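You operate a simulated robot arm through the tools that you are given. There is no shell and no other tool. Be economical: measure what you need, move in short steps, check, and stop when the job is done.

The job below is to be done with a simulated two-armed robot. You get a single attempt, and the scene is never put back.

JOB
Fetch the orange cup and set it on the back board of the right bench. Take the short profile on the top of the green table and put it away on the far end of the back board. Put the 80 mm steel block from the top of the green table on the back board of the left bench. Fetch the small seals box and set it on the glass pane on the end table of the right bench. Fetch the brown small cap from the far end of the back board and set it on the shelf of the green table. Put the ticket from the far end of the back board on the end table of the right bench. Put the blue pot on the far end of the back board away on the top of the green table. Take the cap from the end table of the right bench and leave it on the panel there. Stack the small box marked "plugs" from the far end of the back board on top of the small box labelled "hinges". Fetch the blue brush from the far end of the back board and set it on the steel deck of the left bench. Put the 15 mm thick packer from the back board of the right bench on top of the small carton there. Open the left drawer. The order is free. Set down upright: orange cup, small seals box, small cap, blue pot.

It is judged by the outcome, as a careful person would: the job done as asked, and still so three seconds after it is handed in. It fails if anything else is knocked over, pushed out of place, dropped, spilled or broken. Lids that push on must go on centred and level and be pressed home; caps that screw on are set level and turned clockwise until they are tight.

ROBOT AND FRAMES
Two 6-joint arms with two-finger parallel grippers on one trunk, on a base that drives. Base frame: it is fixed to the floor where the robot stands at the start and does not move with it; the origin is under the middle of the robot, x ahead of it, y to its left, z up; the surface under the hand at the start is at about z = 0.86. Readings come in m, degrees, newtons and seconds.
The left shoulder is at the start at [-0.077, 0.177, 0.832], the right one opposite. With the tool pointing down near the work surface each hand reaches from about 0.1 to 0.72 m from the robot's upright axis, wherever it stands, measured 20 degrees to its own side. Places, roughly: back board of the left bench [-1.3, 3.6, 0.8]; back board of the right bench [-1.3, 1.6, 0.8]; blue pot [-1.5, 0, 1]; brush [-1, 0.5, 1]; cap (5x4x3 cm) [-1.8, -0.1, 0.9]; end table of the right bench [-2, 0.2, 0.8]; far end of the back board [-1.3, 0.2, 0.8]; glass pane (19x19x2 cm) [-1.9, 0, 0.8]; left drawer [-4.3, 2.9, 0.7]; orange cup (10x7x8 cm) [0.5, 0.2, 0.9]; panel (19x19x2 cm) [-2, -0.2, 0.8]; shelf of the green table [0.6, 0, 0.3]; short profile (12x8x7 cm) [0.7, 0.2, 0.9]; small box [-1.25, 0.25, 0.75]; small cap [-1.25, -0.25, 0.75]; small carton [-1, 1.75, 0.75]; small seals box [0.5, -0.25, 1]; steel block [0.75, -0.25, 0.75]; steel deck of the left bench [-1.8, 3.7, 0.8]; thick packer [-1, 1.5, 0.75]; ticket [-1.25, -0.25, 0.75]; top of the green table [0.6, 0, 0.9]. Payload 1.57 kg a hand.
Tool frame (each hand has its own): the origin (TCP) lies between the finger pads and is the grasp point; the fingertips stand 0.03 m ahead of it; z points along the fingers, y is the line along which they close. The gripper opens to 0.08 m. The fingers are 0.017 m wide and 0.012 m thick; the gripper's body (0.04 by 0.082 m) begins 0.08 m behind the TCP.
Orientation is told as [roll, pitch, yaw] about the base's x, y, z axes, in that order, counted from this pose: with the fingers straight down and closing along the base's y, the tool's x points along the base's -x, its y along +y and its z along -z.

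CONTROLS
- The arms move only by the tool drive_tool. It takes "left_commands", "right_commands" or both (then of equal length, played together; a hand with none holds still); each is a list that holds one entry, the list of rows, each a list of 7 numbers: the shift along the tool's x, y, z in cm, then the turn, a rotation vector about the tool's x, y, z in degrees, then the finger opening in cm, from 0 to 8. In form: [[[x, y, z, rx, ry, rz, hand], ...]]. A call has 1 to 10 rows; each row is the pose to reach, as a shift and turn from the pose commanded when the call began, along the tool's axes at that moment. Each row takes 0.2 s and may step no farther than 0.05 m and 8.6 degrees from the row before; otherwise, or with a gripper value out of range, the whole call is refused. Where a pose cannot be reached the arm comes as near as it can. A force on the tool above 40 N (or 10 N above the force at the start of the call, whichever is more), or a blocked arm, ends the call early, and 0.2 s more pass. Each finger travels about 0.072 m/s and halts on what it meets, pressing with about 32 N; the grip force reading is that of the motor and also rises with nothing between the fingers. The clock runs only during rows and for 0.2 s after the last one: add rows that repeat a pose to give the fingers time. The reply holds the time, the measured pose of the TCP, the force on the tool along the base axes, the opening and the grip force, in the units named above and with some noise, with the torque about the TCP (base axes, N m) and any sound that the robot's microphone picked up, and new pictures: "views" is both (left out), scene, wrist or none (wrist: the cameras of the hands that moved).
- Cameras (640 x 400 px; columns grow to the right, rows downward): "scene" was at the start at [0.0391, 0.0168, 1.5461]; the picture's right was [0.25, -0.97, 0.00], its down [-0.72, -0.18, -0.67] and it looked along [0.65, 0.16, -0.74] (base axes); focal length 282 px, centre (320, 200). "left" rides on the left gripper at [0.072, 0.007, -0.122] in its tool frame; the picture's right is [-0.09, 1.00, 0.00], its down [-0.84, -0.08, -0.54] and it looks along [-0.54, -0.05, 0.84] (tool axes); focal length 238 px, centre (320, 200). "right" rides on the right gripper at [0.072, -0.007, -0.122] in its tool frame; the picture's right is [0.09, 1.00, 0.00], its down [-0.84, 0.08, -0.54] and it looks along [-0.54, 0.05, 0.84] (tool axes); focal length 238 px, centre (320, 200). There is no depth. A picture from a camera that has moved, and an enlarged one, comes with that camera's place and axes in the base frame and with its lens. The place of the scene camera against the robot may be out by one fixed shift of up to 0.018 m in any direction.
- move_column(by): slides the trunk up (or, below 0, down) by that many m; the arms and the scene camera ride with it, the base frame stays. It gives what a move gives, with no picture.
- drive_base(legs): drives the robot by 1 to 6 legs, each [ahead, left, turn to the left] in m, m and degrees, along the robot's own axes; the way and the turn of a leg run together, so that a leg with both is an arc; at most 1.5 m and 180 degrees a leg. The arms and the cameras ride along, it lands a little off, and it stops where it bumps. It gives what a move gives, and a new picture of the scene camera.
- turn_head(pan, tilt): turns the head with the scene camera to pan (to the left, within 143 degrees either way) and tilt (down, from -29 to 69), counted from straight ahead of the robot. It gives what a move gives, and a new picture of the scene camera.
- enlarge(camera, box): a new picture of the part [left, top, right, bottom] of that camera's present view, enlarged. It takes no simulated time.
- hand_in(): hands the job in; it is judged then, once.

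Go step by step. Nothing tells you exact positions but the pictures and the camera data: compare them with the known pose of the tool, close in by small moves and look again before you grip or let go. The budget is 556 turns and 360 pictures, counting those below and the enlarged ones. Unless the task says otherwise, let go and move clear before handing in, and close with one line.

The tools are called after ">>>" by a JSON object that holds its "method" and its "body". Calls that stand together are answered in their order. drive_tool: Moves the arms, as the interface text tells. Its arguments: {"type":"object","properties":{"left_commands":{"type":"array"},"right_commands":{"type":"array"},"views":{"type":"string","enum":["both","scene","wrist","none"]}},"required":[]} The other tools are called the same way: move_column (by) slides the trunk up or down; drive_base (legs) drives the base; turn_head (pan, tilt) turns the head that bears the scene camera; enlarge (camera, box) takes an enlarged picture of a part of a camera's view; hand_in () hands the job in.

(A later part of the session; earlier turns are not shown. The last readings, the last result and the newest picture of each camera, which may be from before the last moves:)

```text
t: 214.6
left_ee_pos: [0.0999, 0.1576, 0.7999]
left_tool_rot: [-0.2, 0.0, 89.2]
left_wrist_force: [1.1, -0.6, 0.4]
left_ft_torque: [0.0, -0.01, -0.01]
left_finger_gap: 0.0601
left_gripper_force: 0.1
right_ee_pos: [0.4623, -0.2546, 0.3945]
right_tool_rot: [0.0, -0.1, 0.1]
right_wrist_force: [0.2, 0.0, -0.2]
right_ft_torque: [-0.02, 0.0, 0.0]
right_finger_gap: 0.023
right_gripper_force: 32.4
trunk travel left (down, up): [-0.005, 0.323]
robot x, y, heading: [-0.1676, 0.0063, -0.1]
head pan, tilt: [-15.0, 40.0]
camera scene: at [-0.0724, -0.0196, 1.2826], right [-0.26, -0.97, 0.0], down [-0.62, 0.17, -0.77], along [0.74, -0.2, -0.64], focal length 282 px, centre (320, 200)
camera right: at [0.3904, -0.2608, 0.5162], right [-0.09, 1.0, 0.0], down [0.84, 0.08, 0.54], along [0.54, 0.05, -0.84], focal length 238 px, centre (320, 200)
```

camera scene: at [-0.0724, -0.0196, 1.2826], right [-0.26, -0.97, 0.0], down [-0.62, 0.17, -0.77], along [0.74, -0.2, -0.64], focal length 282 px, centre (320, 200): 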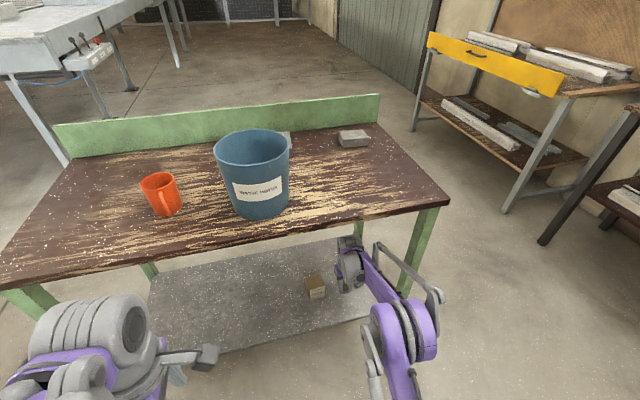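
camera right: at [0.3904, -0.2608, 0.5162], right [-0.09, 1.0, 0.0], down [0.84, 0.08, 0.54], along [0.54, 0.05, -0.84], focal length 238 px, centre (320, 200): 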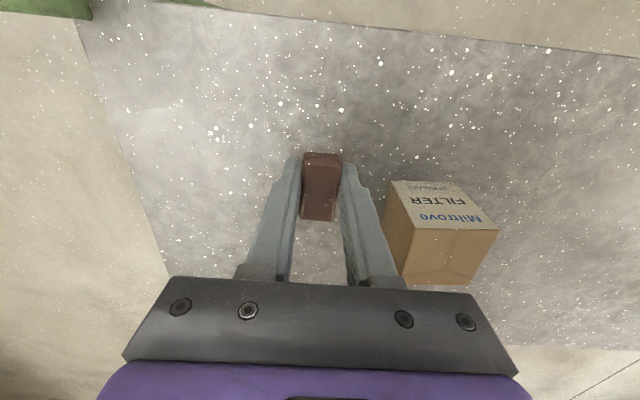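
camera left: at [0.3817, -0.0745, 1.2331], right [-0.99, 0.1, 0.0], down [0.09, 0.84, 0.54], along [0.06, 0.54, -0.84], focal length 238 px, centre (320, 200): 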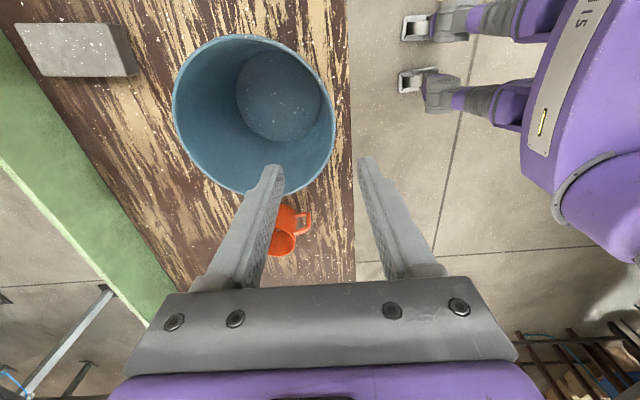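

>>> {"method": "drive_tool", "body": {"right_commands": [[[0, -2, 0, 0, 0, 0, 0], [0, -2.5, 2.5, 0, 0, 0, 0], [0, -2.5, 4, 0, 0, 0, 0], [0, -2.5, 5, 0, 0, 0, 0], [0, -2.5, 5.4, 0, 0, 0, 0], [0, -2.5, 5.8, 0, 0, 0, 0], [0, -2.5, 6.2, 0, 0, 0, 0], [0, -2.5, 6.6, 0, 0, 0, 0], [0, -2.5, 7, 0, 0, 0, 0]]], "views": "wrist"}}

```text
t: 215.7
left_ee_pos: [0.0974, 0.1586, 0.8007]
left_tool_rot: [-0.3, 0.0, 89.2]
left_wrist_force: [-0.8, 1.2, 0.2]
left_ft_torque: [-0.01, -0.01, 0.01]
left_finger_gap: 0.0602
left_gripper_force: 0.1
right_ee_pos: [0.4629, -0.282, 0.3509]
right_tool_rot: [0.0, 0.2, 0.2]
right_wrist_force: [-8.6, 2.1, 24.7]
right_ft_torque: [0.13, 0.05, 0.05]
right_finger_gap: 0.0232
right_gripper_force: 31.9
trunk travel left (down, up): [-0.005, 0.323]
robot x, y, heading: [-0.1686, 0.0041, 0.3]
head pan, tilt: [-15.0, 40.0]
stopped in row 5 (right hand): the force on the tool passed its limit at 110 N (the readings are from after the stop); the commanded pose is now the measured one
camera right: at [0.3916, -0.2875, 0.4727], right [-0.09, 1.0, 0.0], down [0.84, 0.08, 0.54], along [0.54, 0.05, -0.84], focal length 238 px, centre (320, 200)
```

right: 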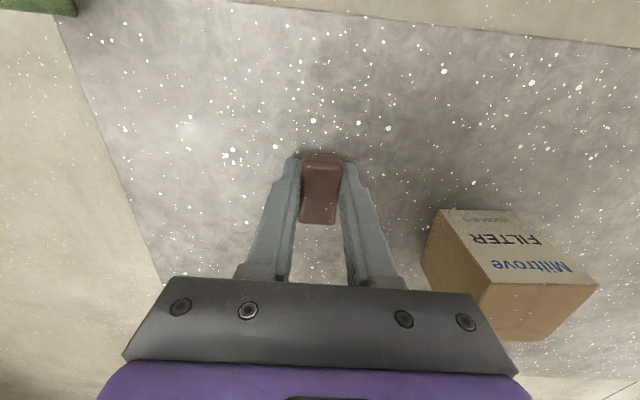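

Contact with the shelf. Release, rise a little, and back out.

>>> {"method": "drive_tool", "body": {"right_commands": [[[0, 0, -0.1, 0, 0, 0, 0], [0, 0, -0.1, 0, 0, 0, 2], [0, 0, -0.1, 0, 0, 0, 4.5], [0, 0, -0.1, 0, 0, 0, 4.5], [0, 0, -3, 0, 0, 0, 4.5], [0, 0, -6, 0, 0, 0, 4.5], [0, 0, -8, 0, 0, 0, 4.5]]], "views": "wrist"}}

```text
t: 217.3
left_ee_pos: [0.1001, 0.1587, 0.8005]
left_tool_rot: [-0.2, -0.1, 89.2]
left_wrist_force: [0.0, -1.0, -0.2]
left_ft_torque: [0.02, -0.01, 0.0]
left_finger_gap: 0.0602
left_gripper_force: 0.1
right_ee_pos: [0.4636, -0.2816, 0.4262]
right_tool_rot: [-0.1, 0.0, 0.1]
right_wrist_force: [0.2, -0.7, 0.5]
right_ft_torque: [0.0, -0.01, -0.03]
right_finger_gap: 0.0448
right_gripper_force: 0.0
trunk travel left (down, up): [-0.005, 0.323]
robot x, y, heading: [-0.1677, 0.0031, 0.2]
head pan, tilt: [-15.0, 40.0]
camera right: at [0.3933, -0.2873, 0.5487], right [-0.09, 1.0, 0.0], down [0.84, 0.08, 0.54], along [0.54, 0.05, -0.84], focal length 238 px, centre (320, 200)
```

right: 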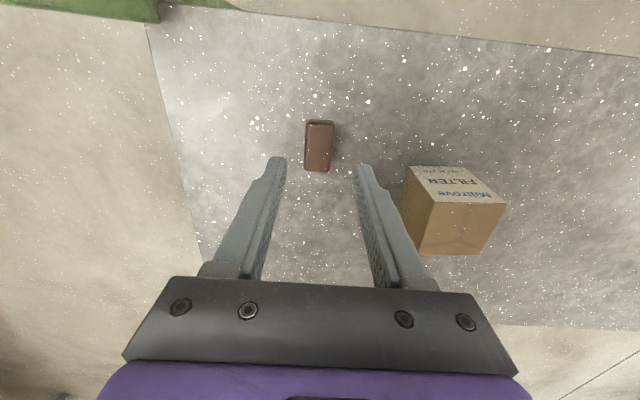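

Cap sits on the shelf. Back out the way I came and raise the trunk.

>>> {"method": "drive_tool", "body": {"right_commands": [[[4.5, 0, 0, 0, 0, 0, 5], [9, 0, 0, 0, 0, 0, 5], [13.5, 0, 0, 0, 0, 0, 5], [18, 0, 0, 0, 0, 0, 5], [22.5, 0, 0, 0, 0, 0, 5], [27, 0, 0, 0, 0, 0, 5], [31, 0, 0, 0, 0, 0, 5], [32, 0, -4, 0, 0, 0, 5], [33, 0, -8, 0, 0, 0, 5], [34, 0, -12, 0, 0, 0, 5]]], "views": "none"}}

>>> {"method": "drive_tool", "body": {"right_commands": [[[0, 0, -4.5, 0, 0, 0, 5], [0, 0, -9, 0, 0, 0, 5], [0, 0, -13.5, 0, 0, 0, 5], [0, 0, -18, 0, 0, 0, 8], [0, 0, -20, 0, 0, 0, 8]]], "views": "none"}}

>>> {"method": "move_column", "body": {"by": 0.31}}

>>> {"method": "turn_head", "body": {"pan": 0, "tilt": 52}}

```text
t: 219.5
left_ee_pos: [0.0979, 0.1584, 0.7988]
left_tool_rot: [-0.2, 0.0, 89.3]
left_wrist_force: [0.2, 0.7, -1.0]
left_ft_torque: [-0.01, 0.02, -0.05]
left_finger_gap: 0.0602
left_gripper_force: 0.0
right_ee_pos: [0.1248, -0.2836, 0.5481]
right_tool_rot: [0.0, 0.0, 0.2]
right_wrist_force: [0.3, 1.3, -1.0]
right_ft_torque: [-0.01, 0.0, -0.01]
right_finger_gap: 0.05
right_gripper_force: 0.1
trunk travel left (down, up): [-0.005, 0.323]
robot x, y, heading: [-0.1657, 0.0026, 0.2]
head pan, tilt: [-15.0, 40.0]
```

```text
t: 220.7
left_ee_pos: [0.0994, 0.1566, 0.8006]
left_tool_rot: [-0.2, 0.0, 89.1]
left_wrist_force: [0.8, 0.7, 0.0]
left_ft_torque: [0.0, 0.0, 0.0]
left_finger_gap: 0.06
left_gripper_force: 0.0
right_ee_pos: [0.1256, -0.2825, 0.7499]
right_tool_rot: [-0.1, 0.0, 0.2]
right_wrist_force: [-0.7, 0.1, -0.1]
right_ft_torque: [0.01, 0.01, -0.01]
right_finger_gap: 0.08
right_gripper_force: 0.0
trunk travel left (down, up): [-0.005, 0.323]
robot x, y, heading: [-0.1696, 0.0072, 0.2]
head pan, tilt: [-15.0, 40.0]
```

```text
t: 223.8
left_ee_pos: [0.0997, 0.1576, 1.1094]
left_tool_rot: [-0.2, 0.0, 89.2]
left_wrist_force: [0.3, 0.3, -0.2]
left_ft_torque: [0.01, -0.01, 0.0]
left_finger_gap: 0.0601
left_gripper_force: 0.1
right_ee_pos: [0.1239, -0.282, 1.0574]
right_tool_rot: [0.0, 0.0, 0.1]
right_wrist_force: [0.8, 0.4, 0.3]
right_ft_torque: [0.03, 0.02, -0.02]
right_finger_gap: 0.0797
right_gripper_force: 0.1
trunk travel left (down, up): [-0.315, 0.013]
robot x, y, heading: [-0.1687, 0.0083, 0.1]
head pan, tilt: [-15.0, 40.0]
```

```text
t: 224.5
left_ee_pos: [0.0999, 0.1582, 1.1104]
left_tool_rot: [-0.2, 0.1, 89.3]
left_wrist_force: [-0.6, 0.1, 0.4]
left_ft_torque: [-0.05, -0.03, 0.03]
left_finger_gap: 0.0602
left_gripper_force: 0.1
right_ee_pos: [0.1251, -0.2825, 1.0573]
right_tool_rot: [0.0, 0.0, 0.2]
right_wrist_force: [0.2, 0.6, -0.1]
right_ft_torque: [0.0, -0.03, 0.01]
right_finger_gap: 0.08
right_gripper_force: 0.0
trunk travel left (down, up): [-0.315, 0.013]
robot x, y, heading: [-0.1679, 0.0024, 0.3]
head pan, tilt: [0.0, 52.0]
camera scene: at [-0.1317, 0.0024, 1.5841], right [0.0, -1.0, 0.0], down [-0.79, 0.0, -0.62], along [0.62, 0.0, -0.79], focal length 282 px, centre (320, 200)
```

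scene: 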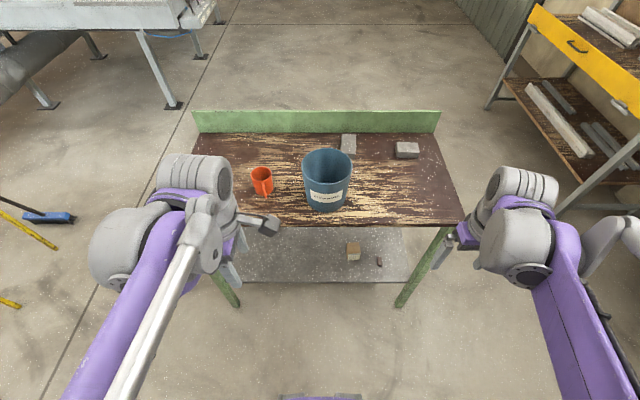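

Next: cup with the left hand, 80 mm block with the right. I turn the left hand back and move up.

>>> {"method": "drive_tool", "body": {"left_commands": [[[0, 0, 0, 0, 0, 8.5, 8], [0, 0, 0, 0, 0, 17, 8], [0, 0, 0, 0, 0, 25.5, 8], [0, 0, 0, 0, 0, 34, 8], [0, 0, 0, 0, 0, 42.5, 8], [0, 0, 0, 0, 0, 51, 8], [0, 0, 0, 0, 0, 59.5, 8], [0, 0, 0, 0, 0, 68, 8], [0, 0, 0, 0, 0, 76.5, 8], [0, 0, 0, 0, 0, 85, 8]]], "views": "none"}}

>>> {"method": "drive_base", "body": {"legs": [[0.13, 0, 0]]}}

>>> {"method": "drive_tool", "body": {"left_commands": [[[-4, 1, -1, 0, 0, 4, 8], [-8, 2, 0, 0, 0, 4, 8], [-12, 3, 0, 0, 0, 4, 8], [-16, 4, 1, 0, 0, 4, 8], [-20, 4, 2, 0, 0, 4, 8], [-22, 4, 3, 0, 0, 4, 8], [-22, 4, 3, 0, 0, 4, 8], [-22, 4, 3, 0, 0, 4, 8]]], "right_commands": [[[-4, -0.5, 0, 0, 0, 0, 8], [-8, -1, 0, 0, 0, 0, 8], [-12, -1.5, 0, 0, 0, 0, 8], [-16, -2, 0, 0, 0, 0, 8], [-20, -2.5, 0, 0, 0, 0, 8], [-24, -3, 0, 0, 0, 0, 8], [-28, -3, 0, 0, 0, 0, 8], [-32, -3, 0, 0, 0, 0, 8]]], "views": "wrist"}}

```text
t: 226.7
left_ee_pos: [0.1003, 0.158, 1.1102]
left_tool_rot: [0.1, -0.2, 4.1]
left_wrist_force: [-0.2, -0.1, 0.4]
left_ft_torque: [0.0, -0.01, -0.03]
left_finger_gap: 0.0798
left_gripper_force: 0.0
right_ee_pos: [0.1241, -0.2818, 1.0562]
right_tool_rot: [-0.1, 0.0, 0.1]
right_wrist_force: [0.4, -0.3, -0.5]
right_ft_torque: [0.01, -0.01, 0.02]
right_finger_gap: 0.0802
right_gripper_force: 0.0
trunk travel left (down, up): [-0.315, 0.013]
robot x, y, heading: [-0.1672, 0.0036, 0.1]
head pan, tilt: [0.0, 52.0]
```

```text
t: 228.0
left_ee_pos: [0.2271, 0.1587, 1.1108]
left_tool_rot: [0.0, -0.2, 4.3]
left_wrist_force: [0.3, -0.1, -0.6]
left_ft_torque: [0.0, -0.01, 0.0]
left_finger_gap: 0.08
left_gripper_force: 0.1
right_ee_pos: [0.2513, -0.2818, 1.0566]
right_tool_rot: [0.0, 0.0, 0.2]
right_wrist_force: [-0.8, -0.1, -0.4]
right_ft_torque: [0.02, 0.02, -0.02]
right_finger_gap: 0.0801
right_gripper_force: 0.1
trunk travel left (down, up): [-0.315, 0.013]
robot x, y, heading: [-0.0378, 0.0036, 0.3]
head pan, tilt: [0.0, 52.0]
camera scene: at [-0.005, 0.0028, 1.5838], right [0.0, -1.0, 0.0], down [-0.79, 0.0, -0.62], along [0.62, 0.0, -0.79], focal length 282 px, centre (320, 200)
```

scene: 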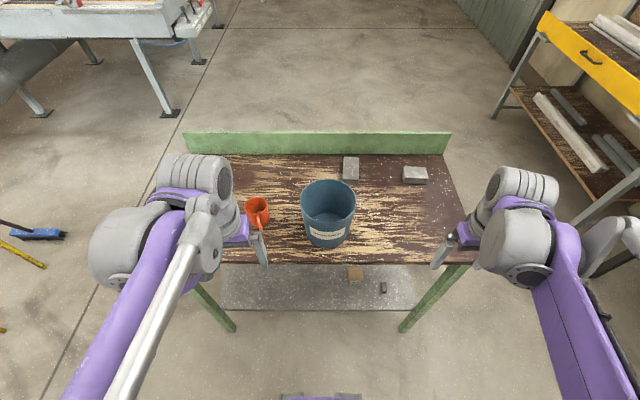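

```text
t: 229.8
left_ee_pos: [0.4444, 0.2149, 1.0787]
left_tool_rot: [0.1, -0.1, 0.3]
left_wrist_force: [1.0, 0.8, 0.1]
left_ft_torque: [0.0, 0.02, -0.03]
left_finger_gap: 0.0804
left_gripper_force: 0.1
right_ee_pos: [0.577, -0.3113, 1.057]
right_tool_rot: [0.0, 0.1, 0.1]
right_wrist_force: [1.0, -0.2, -0.3]
right_ft_torque: [-0.04, 0.0, -0.02]
right_finger_gap: 0.0801
right_gripper_force: 0.0
trunk travel left (down, up): [-0.315, 0.013]
robot x, y, heading: [-0.0405, 0.0073, 0.3]
head pan, tilt: [0.0, 52.0]
camera right: at [0.5058, -0.3168, 1.1801], right [-0.09, 1.0, 0.0], down [0.84, 0.08, 0.54], along [0.54, 0.05, -0.84], focal length 238 px, centre (320, 200)
camera left: at [0.3713, 0.2211, 1.2014], right [0.09, 1.0, 0.0], down [0.84, -0.07, 0.54], along [0.54, -0.05, -0.84], focal length 238 px, centre (320, 200)
```

right: 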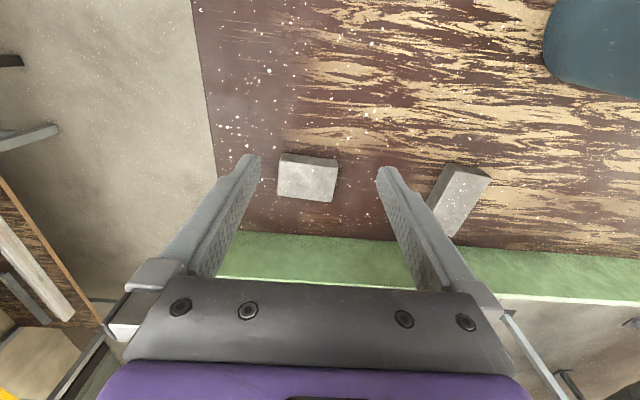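
left: 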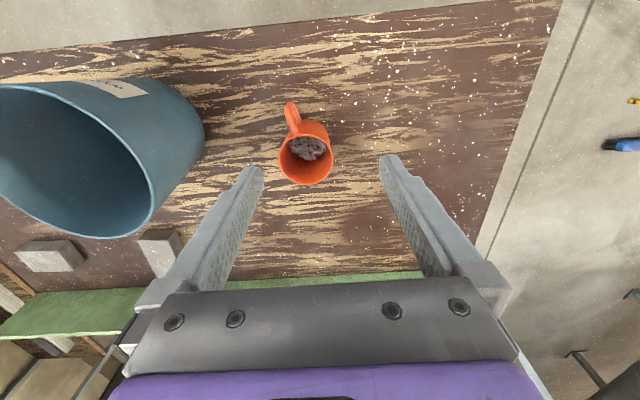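

>>> {"method": "drive_tool", "body": {"left_commands": [[[-3, -1.5, 1, 0, 0, 0, 8], [-3.6, -2.1, 5, 0, 0, 0, 8], [-3.6, -2.1, 8, 0, 0, 0, 8], [-3.6, -2.1, 8, 0, 0, 0, 8], [-3.6, -2.1, 8, 0, 0, 0, 8], [-3.6, -2.1, 8, 0, 0, 0, 8], [-3.6, -2.1, 8, 0, 0, 0, 8], [-3.6, -2.1, 8, 0, 0, 0, 8], [-3.6, -2.1, 8, 0, 0, 0, 8], [-3.6, -2.1, 8, 0, 0, 0, 8]]], "right_commands": [[[0, 0, 0, 0, 0, 8.5, 8], [0, 0, 0, 0, 0, 17, 8], [0, 0, 0, 0, 0, 25.5, 8], [0, 0, 0, 0, 0, 34, 8], [0, 0, 0, 0, 0, 42.5, 8], [0, 0, 0, 0, 0, 51, 8], [0, 0, 0, 0, 0, 59.5, 8], [0, 0, 0, 0, 0, 68, 8], [0, 0, 0, 0, 0, 76.5, 8], [0, 0, 0, 0, 0, 85, 8]]], "views": "wrist"}}

```text
t: 232.0
left_ee_pos: [0.4824, 0.1955, 1.0024]
left_tool_rot: [0.0, -0.2, 0.3]
left_wrist_force: [0.7, -0.2, 0.1]
left_ft_torque: [0.0, -0.03, 0.03]
left_finger_gap: 0.08
left_gripper_force: 0.0
right_ee_pos: [0.5724, -0.3113, 1.0573]
right_tool_rot: [0.1, 0.0, -84.9]
right_wrist_force: [-0.4, -0.3, 0.4]
right_ft_torque: [-0.04, -0.01, 0.04]
right_finger_gap: 0.08
right_gripper_force: 0.0
trunk travel left (down, up): [-0.315, 0.013]
robot x, y, heading: [-0.0405, 0.0041, -0.1]
head pan, tilt: [0.0, 52.0]
camera right: at [0.5598, -0.2389, 1.18], right [0.98, 0.18, 0.0], down [0.15, -0.83, 0.54], along [0.1, -0.53, -0.84], focal length 238 px, centre (320, 200)
camera left: at [0.4093, 0.2018, 1.1247], right [0.09, 1.0, 0.0], down [0.84, -0.07, 0.54], along [0.54, -0.05, -0.84], focal length 238 px, centre (320, 200)
```

right: 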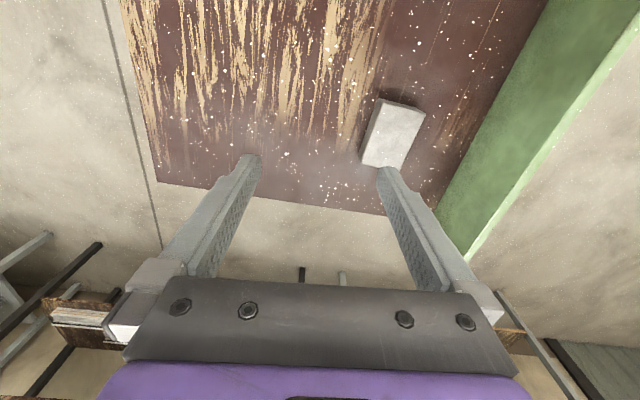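
left: 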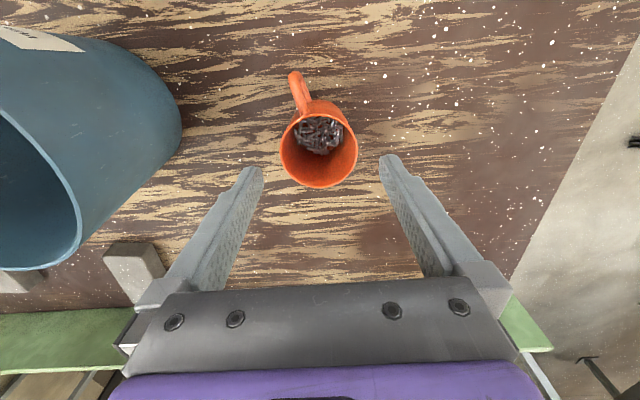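

Cup centred between the fingers; lower, grip and lift gently.

>>> {"method": "drive_tool", "body": {"left_commands": [[[0, 0, 3, 0, 0, 0, 8], [0, 0, 6, 0, 0, 0, 8], [0, 0, 9, 0, 0, 0, 8], [0, 0, 9.9, 0, 0, 0, 8], [0, 0, 9.9, 0, 0, 0, 8]]], "views": "wrist"}}

```text
t: 233.2
left_ee_pos: [0.48, 0.1957, 0.9017]
left_tool_rot: [0.1, -0.2, 0.3]
left_wrist_force: [-0.3, -0.6, -0.1]
left_ft_torque: [0.01, 0.02, 0.0]
left_finger_gap: 0.08
left_gripper_force: 0.0
right_ee_pos: [0.5724, -0.3106, 1.0572]
right_tool_rot: [-0.1, 0.0, -84.8]
right_wrist_force: [-0.4, 0.0, -0.3]
right_ft_torque: [0.03, 0.0, -0.03]
right_finger_gap: 0.0798
right_gripper_force: 0.0
trunk travel left (down, up): [-0.315, 0.013]
robot x, y, heading: [-0.0393, 0.0061, 0.0]
head pan, tilt: [0.0, 52.0]
camera left: at [0.4073, 0.202, 1.0232], right [0.09, 1.0, 0.0], down [0.84, -0.07, 0.54], along [0.54, -0.05, -0.84], focal length 238 px, centre (320, 200)
```

left: 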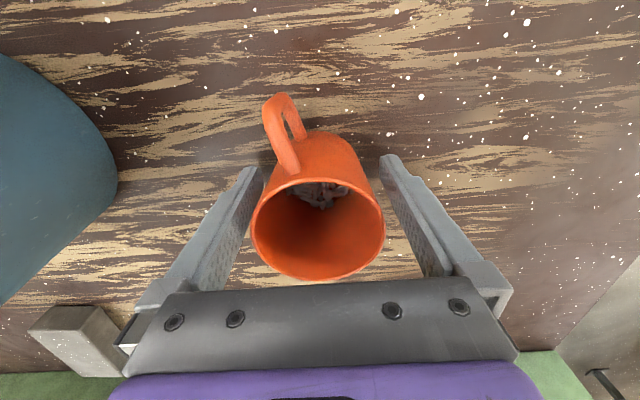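

>>> {"method": "drive_tool", "body": {"left_commands": [[[0, 0, 0, 0, 0, 0, 6], [0, 0, 0, 0, 0, 0, 0], [0, 0, 0, 0, 0, 0, 0], [0, 0, 0, 0, 0, 0, 0], [0, 0, -0.3, 0, 0, 0, 0], [0, 0, -0.8, 0, 0, 0, 0], [0, 0, -1.6, 0, 0, 0, 0], [0, 0, -2.8, 0, 0, 0, 0], [0, 0, -4.5, 0, 0, 0, 0]]], "views": "wrist"}}

```text
t: 235.2
left_ee_pos: [0.48, 0.1945, 0.9465]
left_tool_rot: [0.0, -0.2, 0.3]
left_wrist_force: [-0.7, 0.3, -1.2]
left_ft_torque: [-0.01, 0.03, 0.0]
left_finger_gap: 0.0617
left_gripper_force: 32.0
right_ee_pos: [0.5731, -0.3109, 1.0577]
right_tool_rot: [0.0, -0.1, -84.9]
right_wrist_force: [-0.3, -0.1, 0.8]
right_ft_torque: [-0.03, -0.02, -0.01]
right_finger_gap: 0.0801
right_gripper_force: 0.1
trunk travel left (down, up): [-0.315, 0.013]
robot x, y, heading: [-0.0405, 0.0054, 0.2]
head pan, tilt: [0.0, 52.0]
camera left: at [0.4075, 0.2007, 1.0686], right [0.09, 1.0, 0.0], down [0.84, -0.07, 0.54], along [0.54, -0.05, -0.84], focal length 238 px, centre (320, 200)
```

left: 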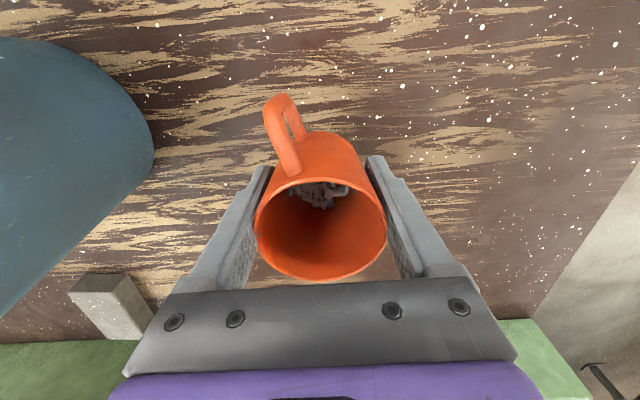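

Cup held level. I raise it and draw it in, then edge the base forward for the block.

>>> {"method": "drive_tool", "body": {"left_commands": [[[0, 0, -2, 0, 0, 0, 0], [0, 0, -4.5, 0, 0, 0, 0], [0, 0, -7, 0, 0, 0, 0], [1, 1, -9.5, 0, 0, 0, 0], [3, 2, -12, 0, 0, 0, 0], [6, 3, -13, 0, 0, 0, 0], [9, 4, -13.5, 0, 0, 0, 0], [12, 5, -13.5, 0, 0, 0, 0]]], "views": "none"}}

>>> {"method": "drive_base", "body": {"legs": [[0.08, -0.05, 0]]}}

>>> {"method": "drive_tool", "body": {"right_commands": [[[0, 1, 0, 0, 0, 2, 8], [0, 2, 2, 0, 0, 5, 8], [0, 2, 6, 0, 0, 5, 8]]], "views": "wrist"}}

```text
t: 237.0
left_ee_pos: [0.3563, 0.2432, 1.0813]
left_tool_rot: [0.0, -0.2, 0.3]
left_wrist_force: [0.1, 0.8, -1.9]
left_ft_torque: [0.01, 0.01, -0.03]
left_finger_gap: 0.0616
left_gripper_force: 31.9
right_ee_pos: [0.572, -0.3103, 1.0565]
right_tool_rot: [0.0, -0.1, -84.9]
right_wrist_force: [0.0, 0.9, 0.7]
right_ft_torque: [0.03, -0.01, -0.02]
right_finger_gap: 0.0797
right_gripper_force: 0.1
trunk travel left (down, up): [-0.315, 0.013]
robot x, y, heading: [-0.0402, 0.0069, -0.0]
head pan, tilt: [0.0, 52.0]
```

```text
t: 238.1
left_ee_pos: [0.4352, 0.1929, 1.0816]
left_tool_rot: [0.1, -0.2, 0.5]
left_wrist_force: [-0.4, -0.8, -0.7]
left_ft_torque: [0.01, 0.0, -0.01]
left_finger_gap: 0.0614
left_gripper_force: 32.2
right_ee_pos: [0.6507, -0.3591, 1.057]
right_tool_rot: [0.0, 0.0, -84.7]
right_wrist_force: [-0.8, 0.0, -0.4]
right_ft_torque: [-0.01, -0.01, -0.02]
right_finger_gap: 0.08
right_gripper_force: 0.1
trunk travel left (down, up): [-0.315, 0.013]
robot x, y, heading: [0.0409, -0.0476, 0.2]
head pan, tilt: [0.0, 52.0]
camera scene: at [0.0727, -0.0475, 1.5839], right [0.01, -1.0, 0.0], down [-0.79, 0.0, -0.62], along [0.62, 0.0, -0.79], focal length 282 px, centre (320, 200)
```

scene: 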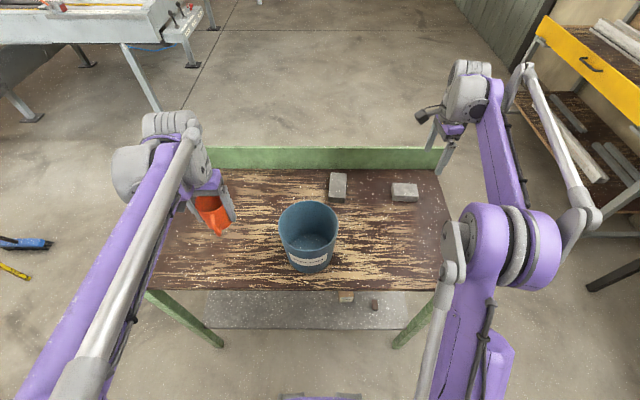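

```text
t: 238.9
left_ee_pos: [0.4356, 0.1931, 1.0801]
left_tool_rot: [0.0, -0.2, 0.5]
left_wrist_force: [0.0, 0.5, -0.8]
left_ft_torque: [-0.01, -0.02, 0.03]
left_finger_gap: 0.0617
left_gripper_force: 32.2
right_ee_pos: [0.6673, -0.3584, 0.9983]
right_tool_rot: [0.0, 0.0, -89.8]
right_wrist_force: [0.6, 0.5, 0.6]
right_ft_torque: [0.01, -0.02, 0.03]
right_finger_gap: 0.0799
right_gripper_force: 0.0
trunk travel left (down, up): [-0.315, 0.013]
robot x, y, heading: [0.0387, -0.047, 0.2]
head pan, tilt: [0.0, 52.0]
camera right: at [0.6605, -0.2862, 1.1203], right [1.0, 0.1, 0.0], down [0.08, -0.84, 0.54], along [0.05, -0.54, -0.84], focal length 238 px, centre (320, 200)
```

right: 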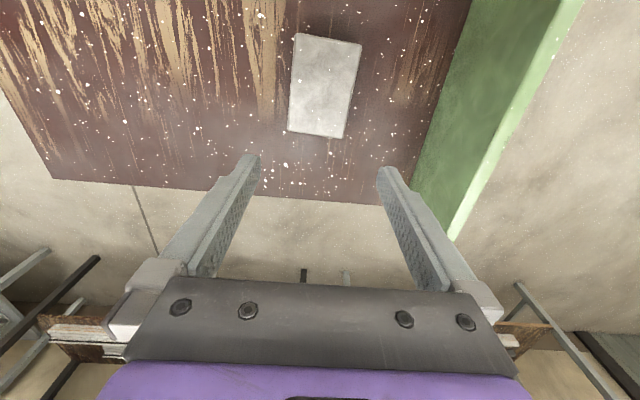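

>>> {"method": "drive_tool", "body": {"right_commands": [[[2, 0, 2, 0, 0, 0, 8], [4.4, 0, 5, 0, 0, 0, 8], [4.4, 0, 8, 0, 0, 0, 8], [4.4, 0, 9.6, 0, 0, 0, 8]]], "views": "wrist"}}

```text
t: 239.9
left_ee_pos: [0.4346, 0.1935, 1.0809]
left_tool_rot: [0.0, -0.2, 0.5]
left_wrist_force: [0.1, 0.5, -1.0]
left_ft_torque: [0.0, -0.01, 0.03]
left_finger_gap: 0.0614
left_gripper_force: 31.9
right_ee_pos: [0.6688, -0.3128, 0.9005]
right_tool_rot: [-0.1, 0.0, -89.7]
right_wrist_force: [0.6, -0.1, 0.5]
right_ft_torque: [-0.03, 0.04, 0.0]
right_finger_gap: 0.08
right_gripper_force: 0.2
trunk travel left (down, up): [-0.315, 0.013]
robot x, y, heading: [0.0366, -0.0436, 0.4]
head pan, tilt: [0.0, 52.0]
camera right: at [0.6624, -0.2416, 1.0241], right [1.0, 0.1, 0.0], down [0.08, -0.84, 0.54], along [0.05, -0.54, -0.84], focal length 238 px, centre (320, 200)
```

right: 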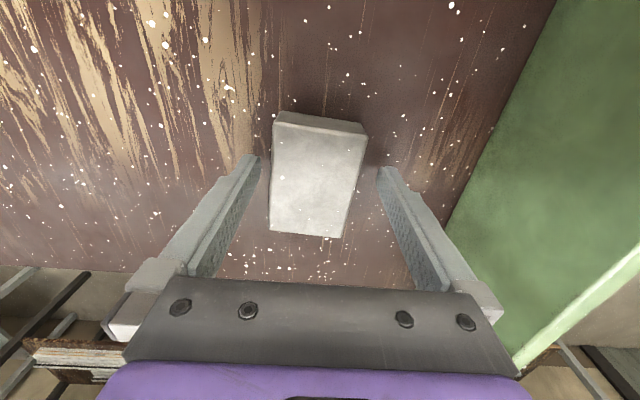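

>>> {"method": "drive_tool", "body": {"right_commands": [[[0, -0.2, 0.4, 0, 0, 0, 6], [0, -0.2, 0.4, 0, 0, 0, 0], [0, -0.2, 0.4, 0, 0, 0, 0], [0, -0.2, 0.4, 0, 0, 0, 0], [0, -0.2, 0.1, 0, 0, 0, 0], [0, -0.2, -0.4, 0, 0, 0, 0], [0, -0.2, -1.2, 0, 0, 0, 0], [0, -0.2, -2.4, 0, 0, 0, 0], [0, -0.2, -4, 0, 0, 0, 0]]], "views": "wrist"}}

```text
t: 241.9
left_ee_pos: [0.4354, 0.1929, 1.0803]
left_tool_rot: [0.1, -0.1, 0.6]
left_wrist_force: [0.0, -0.9, -1.8]
left_ft_torque: [-0.01, 0.0, -0.02]
left_finger_gap: 0.0615
left_gripper_force: 32.6
right_ee_pos: [0.6702, -0.3149, 0.9439]
right_tool_rot: [-0.1, 0.0, -89.6]
right_wrist_force: [-0.1, -0.2, -5.3]
right_ft_torque: [0.03, -0.02, 0.02]
right_finger_gap: 0.0563
right_gripper_force: 32.5
trunk travel left (down, up): [-0.315, 0.013]
robot x, y, heading: [0.0361, -0.0462, 0.2]
head pan, tilt: [0.0, 52.0]
camera right: at [0.6628, -0.2426, 1.0664], right [1.0, 0.1, 0.0], down [0.08, -0.84, 0.54], along [0.05, -0.54, -0.84], focal length 238 px, centre (320, 200)
```

right: 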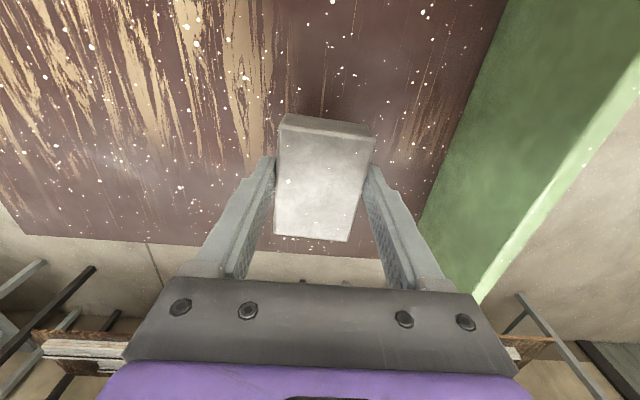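

Block held (about 0.5 kg). I lift and draw it in.

>>> {"method": "drive_tool", "body": {"right_commands": [[[0, 0, -1.5, 0, 0, 0, 0], [0, 0, -4, 0, 0, 0, 0], [0, 0, -7, 0, 0, 0, 0], [0, 0, -10, 0, 0, 0, 0], [0, -2, -13, 0, 0, 0, 0], [0, -5, -13, 0, 0, 0, 0], [0, -9, -13, 0, 0, 0, 0], [0, -13, -13, 0, 0, 0, 0], [0, -17, -13, 0, 0, 0, 0], [0, -20, -13, 0, 0, 0, 0]]], "views": "none"}}

>>> {"method": "drive_base", "body": {"legs": [[-0.4, 0, 0]]}}

```text
t: 244.1
left_ee_pos: [0.4341, 0.193, 1.0805]
left_tool_rot: [0.1, -0.2, 0.5]
left_wrist_force: [-0.4, 0.1, -0.2]
left_ft_torque: [0.0, -0.01, -0.03]
left_finger_gap: 0.0616
left_gripper_force: 32.1
right_ee_pos: [0.4653, -0.3135, 1.0732]
right_tool_rot: [0.1, 0.1, -89.6]
right_wrist_force: [-1.0, -0.3, -4.7]
right_ft_torque: [0.03, -0.04, 0.0]
right_finger_gap: 0.0561
right_gripper_force: 32.1
trunk travel left (down, up): [-0.315, 0.013]
robot x, y, heading: [0.0361, -0.0475, 0.1]
head pan, tilt: [0.0, 52.0]
```

```text
t: 246.6
left_ee_pos: [0.0351, 0.192, 1.0805]
left_tool_rot: [0.1, -0.2, 0.5]
left_wrist_force: [0.5, 0.0, -0.9]
left_ft_torque: [-0.03, -0.02, -0.01]
left_finger_gap: 0.0613
left_gripper_force: 31.9
right_ee_pos: [0.0685, -0.3156, 1.0733]
right_tool_rot: [0.0, 0.1, -89.7]
right_wrist_force: [0.2, -0.3, -5.7]
right_ft_torque: [0.02, -0.02, -0.03]
right_finger_gap: 0.0563
right_gripper_force: 32.4
trunk travel left (down, up): [-0.315, 0.013]
robot x, y, heading: [-0.3648, -0.0499, 0.4]
head pan, tilt: [0.0, 52.0]
camera scene: at [-0.3254, -0.0502, 1.5842], right [0.01, -1.0, 0.0], down [-0.79, -0.01, -0.62], along [0.62, 0.0, -0.79], focal length 282 px, centre (320, 200)
```

scene: 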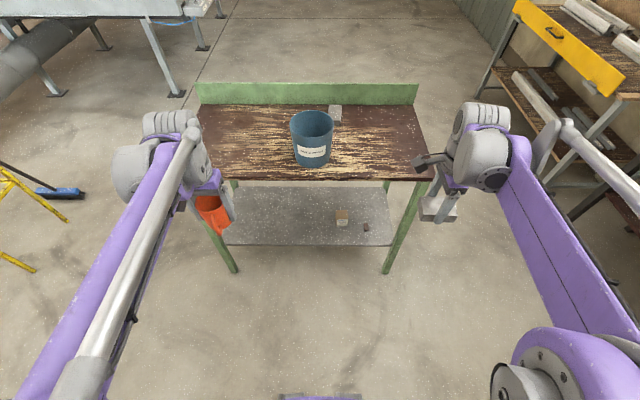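

Green table is done. Now to the right bench back board: turn around and drive along its front.

>>> {"method": "drive_base", "body": {"legs": [[0, 0, 176], [0, -1.4, 0]]}}

>>> {"method": "turn_head", "body": {"pan": -15, "tilt": 35}}

```text
t: 266.1
left_ee_pos: [-0.5445, 1.1742, 1.0808]
left_tool_rot: [0.1, -0.1, 169.8]
left_wrist_force: [-0.1, 0.1, -1.2]
left_ft_torque: [-0.04, 0.02, 0.01]
left_finger_gap: 0.0603
left_gripper_force: 32.2
right_ee_pos: [-0.4818, 1.6784, 1.0735]
right_tool_rot: [0.0, -0.1, 79.6]
right_wrist_force: [-0.2, -0.7, -4.5]
right_ft_torque: [-0.05, 0.02, -0.01]
right_finger_gap: 0.0557
right_gripper_force: 32.2
trunk travel left (down, up): [-0.315, 0.013]
robot x, y, heading: [-0.1071, 1.3321, 169.3]
head pan, tilt: [0.0, 52.0]
camera scene: at [-0.1375, 1.3378, 1.584], right [0.18, 0.98, 0.0], down [0.78, -0.14, -0.62], along [-0.61, 0.11, -0.79], focal length 282 px, centre (320, 200)
```

scene: 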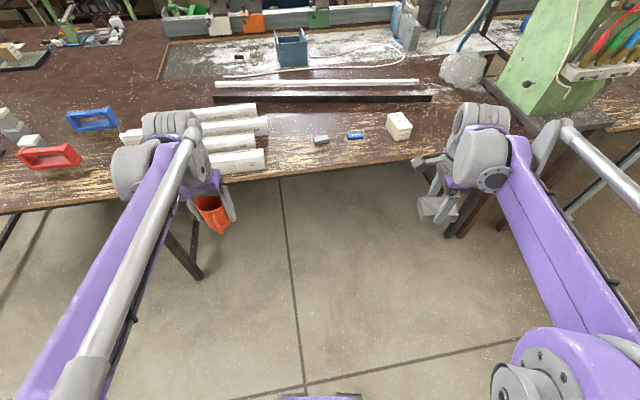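

```text
t: 266.9
left_ee_pos: [-0.5447, 1.1747, 1.0811]
left_tool_rot: [0.1, -0.1, 169.8]
left_wrist_force: [0.1, 0.1, -1.5]
left_ft_torque: [-0.01, -0.02, -0.02]
left_finger_gap: 0.0603
left_gripper_force: 32.2
right_ee_pos: [-0.4818, 1.6784, 1.0729]
right_tool_rot: [0.0, 0.1, 79.6]
right_wrist_force: [0.1, 0.1, -5.2]
right_ft_torque: [-0.01, -0.01, -0.02]
right_finger_gap: 0.0559
right_gripper_force: 32.0
trunk travel left (down, up): [-0.315, 0.013]
robot x, y, heading: [-0.1057, 1.3332, 169.3]
head pan, tilt: [-15.0, 35.0]
camera scene: at [-0.1432, 1.362, 1.6084], right [0.43, 0.9, 0.0], down [0.52, -0.25, -0.82], along [-0.74, 0.35, -0.57], focal length 282 px, centre (320, 200)
```

scene: 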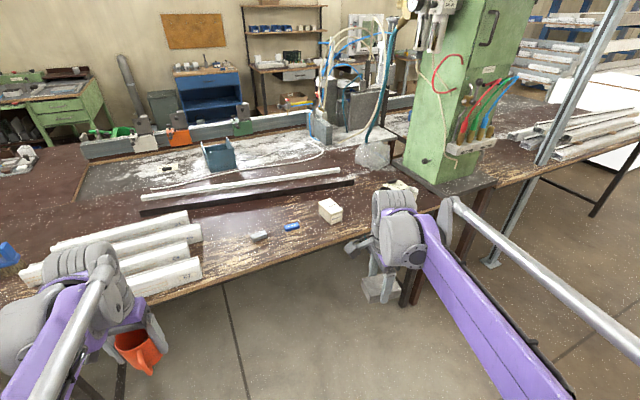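

>>> {"method": "drive_base", "body": {"legs": [[0, 0, 10.5], [0.3, -0.2, 0]]}}

>>> {"method": "turn_head", "body": {"pan": 0, "tilt": 45}}

>>> {"method": "enlarge", "body": {"camera": "scene", "box": [220, 100, 460, 260]}}

```text
t: 269.9
left_ee_pos: [-0.8126, 1.2922, 1.08]
left_tool_rot: [0.1, -0.2, -179.2]
left_wrist_force: [-0.7, 0.2, -0.9]
left_ft_torque: [0.04, -0.02, 0.01]
left_finger_gap: 0.0602
left_gripper_force: 32.0
right_ee_pos: [-0.8474, 1.7987, 1.0726]
right_tool_rot: [0.0, -0.1, 90.6]
right_wrist_force: [-0.8, 0.1, -5.6]
right_ft_torque: [-0.03, 0.02, 0.01]
right_finger_gap: 0.0553
right_gripper_force: 32.2
trunk travel left (down, up): [-0.315, 0.013]
robot x, y, heading: [-0.4161, 1.5336, -179.6]
head pan, tilt: [-15.0, 35.0]
camera scene: at [-0.4546, 1.5527, 1.6083], right [0.25, 0.97, 0.0], down [0.56, -0.14, -0.82], along [-0.79, 0.2, -0.57], focal length 282 px, centre (320, 200)
```

scene: 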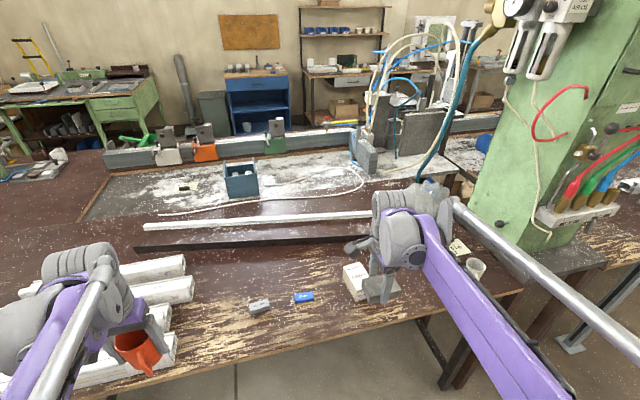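

```text
t: 270.7
left_ee_pos: [-0.8125, 1.2933, 1.0798]
left_tool_rot: [0.2, -0.2, -179.2]
left_wrist_force: [0.2, 0.3, -0.9]
left_ft_torque: [0.0, -0.02, 0.01]
left_finger_gap: 0.06
left_gripper_force: 32.2
right_ee_pos: [-0.8467, 1.7979, 1.0745]
right_tool_rot: [-0.2, 0.1, 90.6]
right_wrist_force: [-1.1, -0.2, -4.9]
right_ft_torque: [-0.03, 0.03, 0.04]
right_finger_gap: 0.0556
right_gripper_force: 32.2
trunk travel left (down, up): [-0.315, 0.013]
robot x, y, heading: [-0.4168, 1.5341, -179.5]
head pan, tilt: [0.0, 45.0]
camera scene: at [-0.4512, 1.5301, 1.5937], right [-0.01, 1.0, 0.0], down [0.71, 0.01, -0.71], along [-0.71, -0.01, -0.71], focal length 282 px, centre (320, 200)
```

scene: 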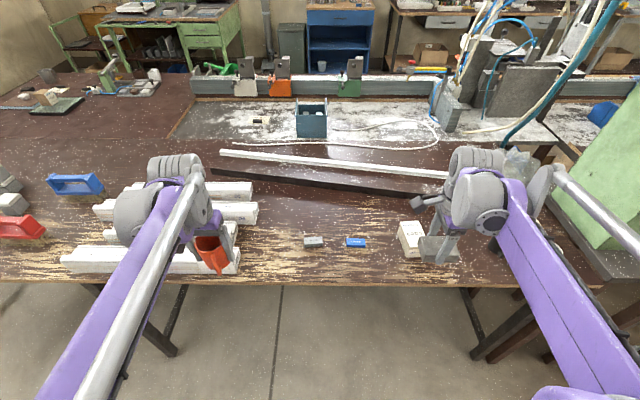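

```text
2.50 times, centred on (340, 180) of scene
camera zoom: at [-0.4512, 1.5301, 1.5937], right [-0.01, 1.0, 0.0], down [0.71, 0.01, -0.71], along [-0.71, -0.01, -0.71], focal length 706 px, centre (270, 250)
```

zoom: 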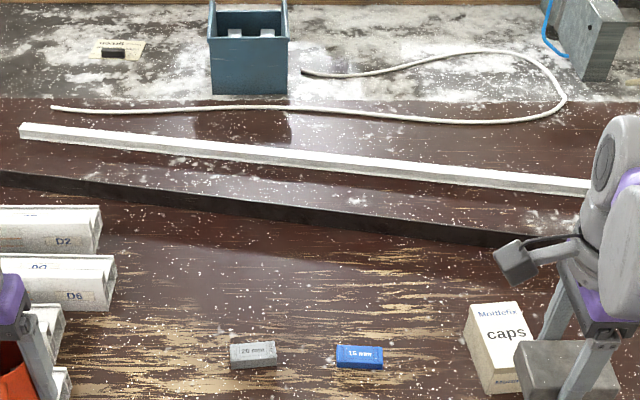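

The blue packer is marked 15 mm and the carton "caps". I move closer and set the cup on the board behind the packers.

>>> {"method": "drive_base", "body": {"legs": [[0.12, 0, 0]]}}

>>> {"method": "drive_tool", "body": {"left_commands": [[[-4, -2, 0, 0, 0, 0, 0], [-8, -4, 0, 0, 0, 0, 0], [-12, -7, 1, 0, 0, 0, 0], [-15, -10, 3, 0, 0, 0, 0], [-17.5, -13.5, 5, 0, 0, 0, 0], [-19, -16, 8, 0, 0, 0, 0], [-19.5, -16.5, 11, 0, 0, 0, 0]]], "views": "both"}}

```text
t: 272.0
left_ee_pos: [-0.931, 1.2919, 1.0802]
left_tool_rot: [0.0, -0.2, -179.3]
left_wrist_force: [-0.4, -0.4, -1.1]
left_ft_torque: [0.01, 0.02, 0.01]
left_finger_gap: 0.0604
left_gripper_force: 32.0
right_ee_pos: [-0.9665, 1.799, 1.0717]
right_tool_rot: [0.0, 0.0, 90.5]
right_wrist_force: [-0.2, 0.0, -4.7]
right_ft_torque: [-0.06, 0.0, 0.04]
right_finger_gap: 0.0558
right_gripper_force: 32.1
trunk travel left (down, up): [-0.315, 0.013]
robot x, y, heading: [-0.5361, 1.5314, -179.3]
head pan, tilt: [0.0, 45.0]
camera scene: at [-0.5692, 1.5288, 1.5934], right [-0.01, 1.0, 0.0], down [0.71, 0.01, -0.71], along [-0.71, -0.01, -0.71], focal length 282 px, centre (320, 200)
```

scene: 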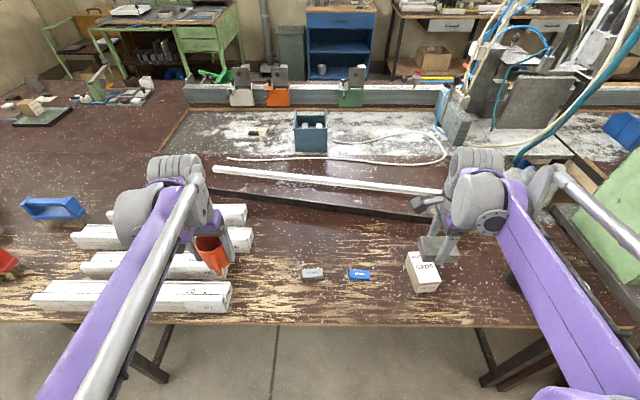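

```text
refused: row 3 steps farther than a row can; nothing moved
```

>>> {"method": "drive_tool", "body": {"left_commands": [[[-3, -2.5, 0, 0, 0, 0, 0], [-6, -5, 0, 0, 0, 0, 0], [-9, -7.5, 0, 0, 0, 0, 0], [-12, -10, 1, 0, 0, 0, 0], [-15, -13, 3, 0, 0, 0, 0], [-18, -15.5, 5, 0, 0, 0, 0], [-20, -18, 8, 0, 0, 0, 0], [-20, -18, 12, 0, 0, 0, 0]]], "views": "both"}}

```text
t: 273.8
left_ee_pos: [-1.1333, 1.4715, 0.9618]
left_tool_rot: [0.0, 0.0, -179.2]
left_wrist_force: [0.1, 0.2, -1.1]
left_ft_torque: [0.03, -0.02, 0.0]
left_finger_gap: 0.0601
left_gripper_force: 32.0
right_ee_pos: [-0.9665, 1.7976, 1.0735]
right_tool_rot: [-0.1, 0.0, 90.6]
right_wrist_force: [0.0, -0.1, -3.6]
right_ft_torque: [-0.04, 0.02, 0.01]
right_finger_gap: 0.0557
right_gripper_force: 31.9
trunk travel left (down, up): [-0.315, 0.013]
robot x, y, heading: [-0.5367, 1.5299, -179.3]
head pan, tilt: [0.0, 45.0]
camera scene: at [-0.5704, 1.5283, 1.5936], right [-0.01, 1.0, 0.0], down [0.71, 0.01, -0.71], along [-0.71, -0.01, -0.71], focal length 282 px, centre (320, 200)
camera left: at [-1.0614, 1.4663, 1.0854], right [-0.08, -1.0, 0.0], down [-0.84, 0.07, 0.54], along [-0.54, 0.04, -0.84], focal length 238 px, centre (320, 200)
```

scene: 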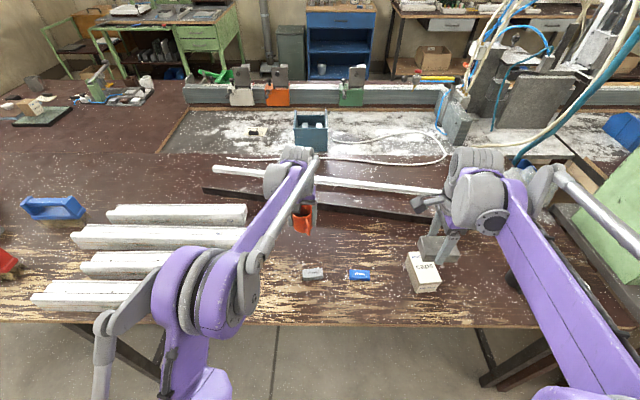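
left: 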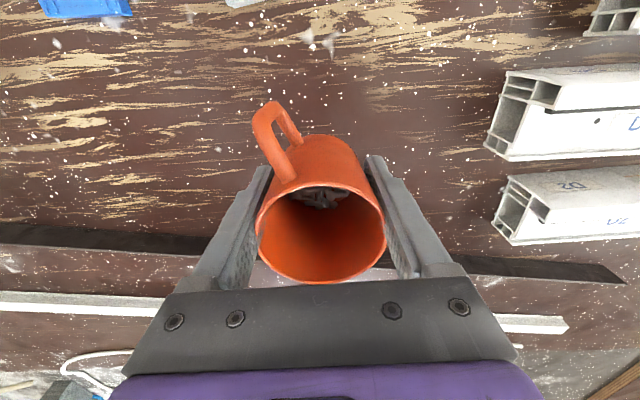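

>>> {"method": "drive_tool", "body": {"left_commands": [[[0, 0, 3, 0, 0, 0, 0], [0, 0, 5.5, 0, 0, 0, 0], [0, 0, 6.8, 0, 0, 0, 0], [0, 0, 7.2, 0, 0, 0, 0], [0, 0, 7.5, 0, 0, 0, 0], [0, 0, 7.8, 0, 0, 0, 0], [0, 0, 8.1, 0, 0, 0, 0], [0, 0, 8.4, 0, 0, 0, 0]]], "views": "wrist"}}

```text
t: 275.6
left_ee_pos: [-1.1346, 1.4697, 0.88]
left_tool_rot: [-0.1, -0.2, -179.4]
left_wrist_force: [-3.0, 0.8, 28.6]
left_ft_torque: [-0.02, -0.21, -0.16]
left_finger_gap: 0.0601
left_gripper_force: 31.7
right_ee_pos: [-0.9659, 1.8004, 1.0742]
right_tool_rot: [0.1, 0.1, 90.6]
right_wrist_force: [-0.3, -0.2, -3.8]
right_ft_torque: [-0.03, -0.02, -0.04]
right_finger_gap: 0.0559
right_gripper_force: 31.8
trunk travel left (down, up): [-0.315, 0.013]
robot x, y, heading: [-0.5341, 1.5308, -179.5]
head pan, tilt: [0.0, 45.0]
camera left: at [-1.0627, 1.4637, 1.0021], right [-0.08, -1.0, 0.0], down [-0.83, 0.07, 0.55], along [-0.54, 0.04, -0.84], focal length 238 px, centre (320, 200)
```

left: 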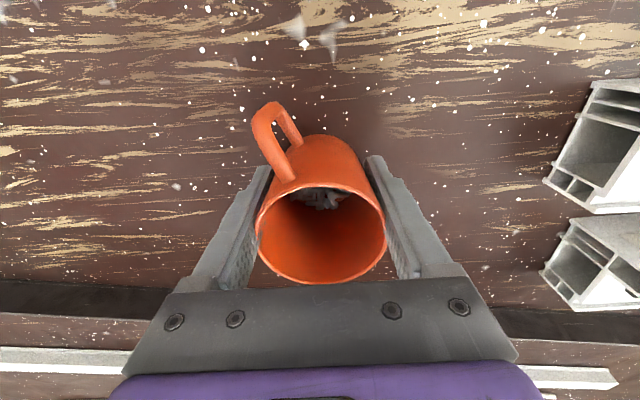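

Cup is on the board; ease, open and rise straight up.

>>> {"method": "drive_tool", "body": {"left_commands": [[[0, 0, -0.1, 0, 0, 0, 0], [0, 0, -0.1, 0, 0, 0, 7], [0, 0, -0.1, 0, 0, 0, 8], [0, 0, -0.1, 0, 0, 0, 8], [0, 0, -3, 0, 0, 0, 8], [0, 0, -7, 0, 0, 0, 8], [0, 0, -11, 0, 0, 0, 8], [0, 0, -15, 0, 0, 0, 8], [0, 0, -18, 0, 0, 0, 8]]], "views": "wrist"}}

```text
t: 277.6
left_ee_pos: [-1.1349, 1.469, 1.0565]
left_tool_rot: [0.1, -0.1, -179.1]
left_wrist_force: [-0.4, 0.2, -0.4]
left_ft_torque: [0.04, 0.01, 0.0]
left_finger_gap: 0.0801
left_gripper_force: 0.0
right_ee_pos: [-0.9667, 1.7985, 1.0735]
right_tool_rot: [0.0, 0.0, 90.6]
right_wrist_force: [0.2, -0.5, -4.5]
right_ft_torque: [-0.05, -0.02, -0.02]
right_finger_gap: 0.0559
right_gripper_force: 32.3
trunk travel left (down, up): [-0.315, 0.013]
robot x, y, heading: [-0.5312, 1.5319, -179.3]
head pan, tilt: [0.0, 45.0]
camera left: at [-1.0633, 1.4643, 1.1788], right [-0.08, -1.0, 0.0], down [-0.84, 0.07, 0.54], along [-0.54, 0.04, -0.84], focal length 238 px, centre (320, 200)
```

left: 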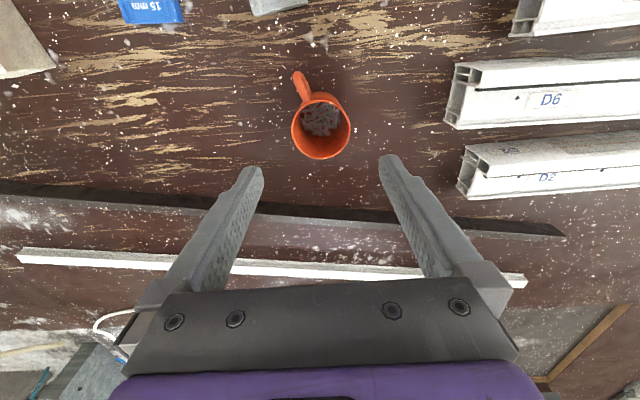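

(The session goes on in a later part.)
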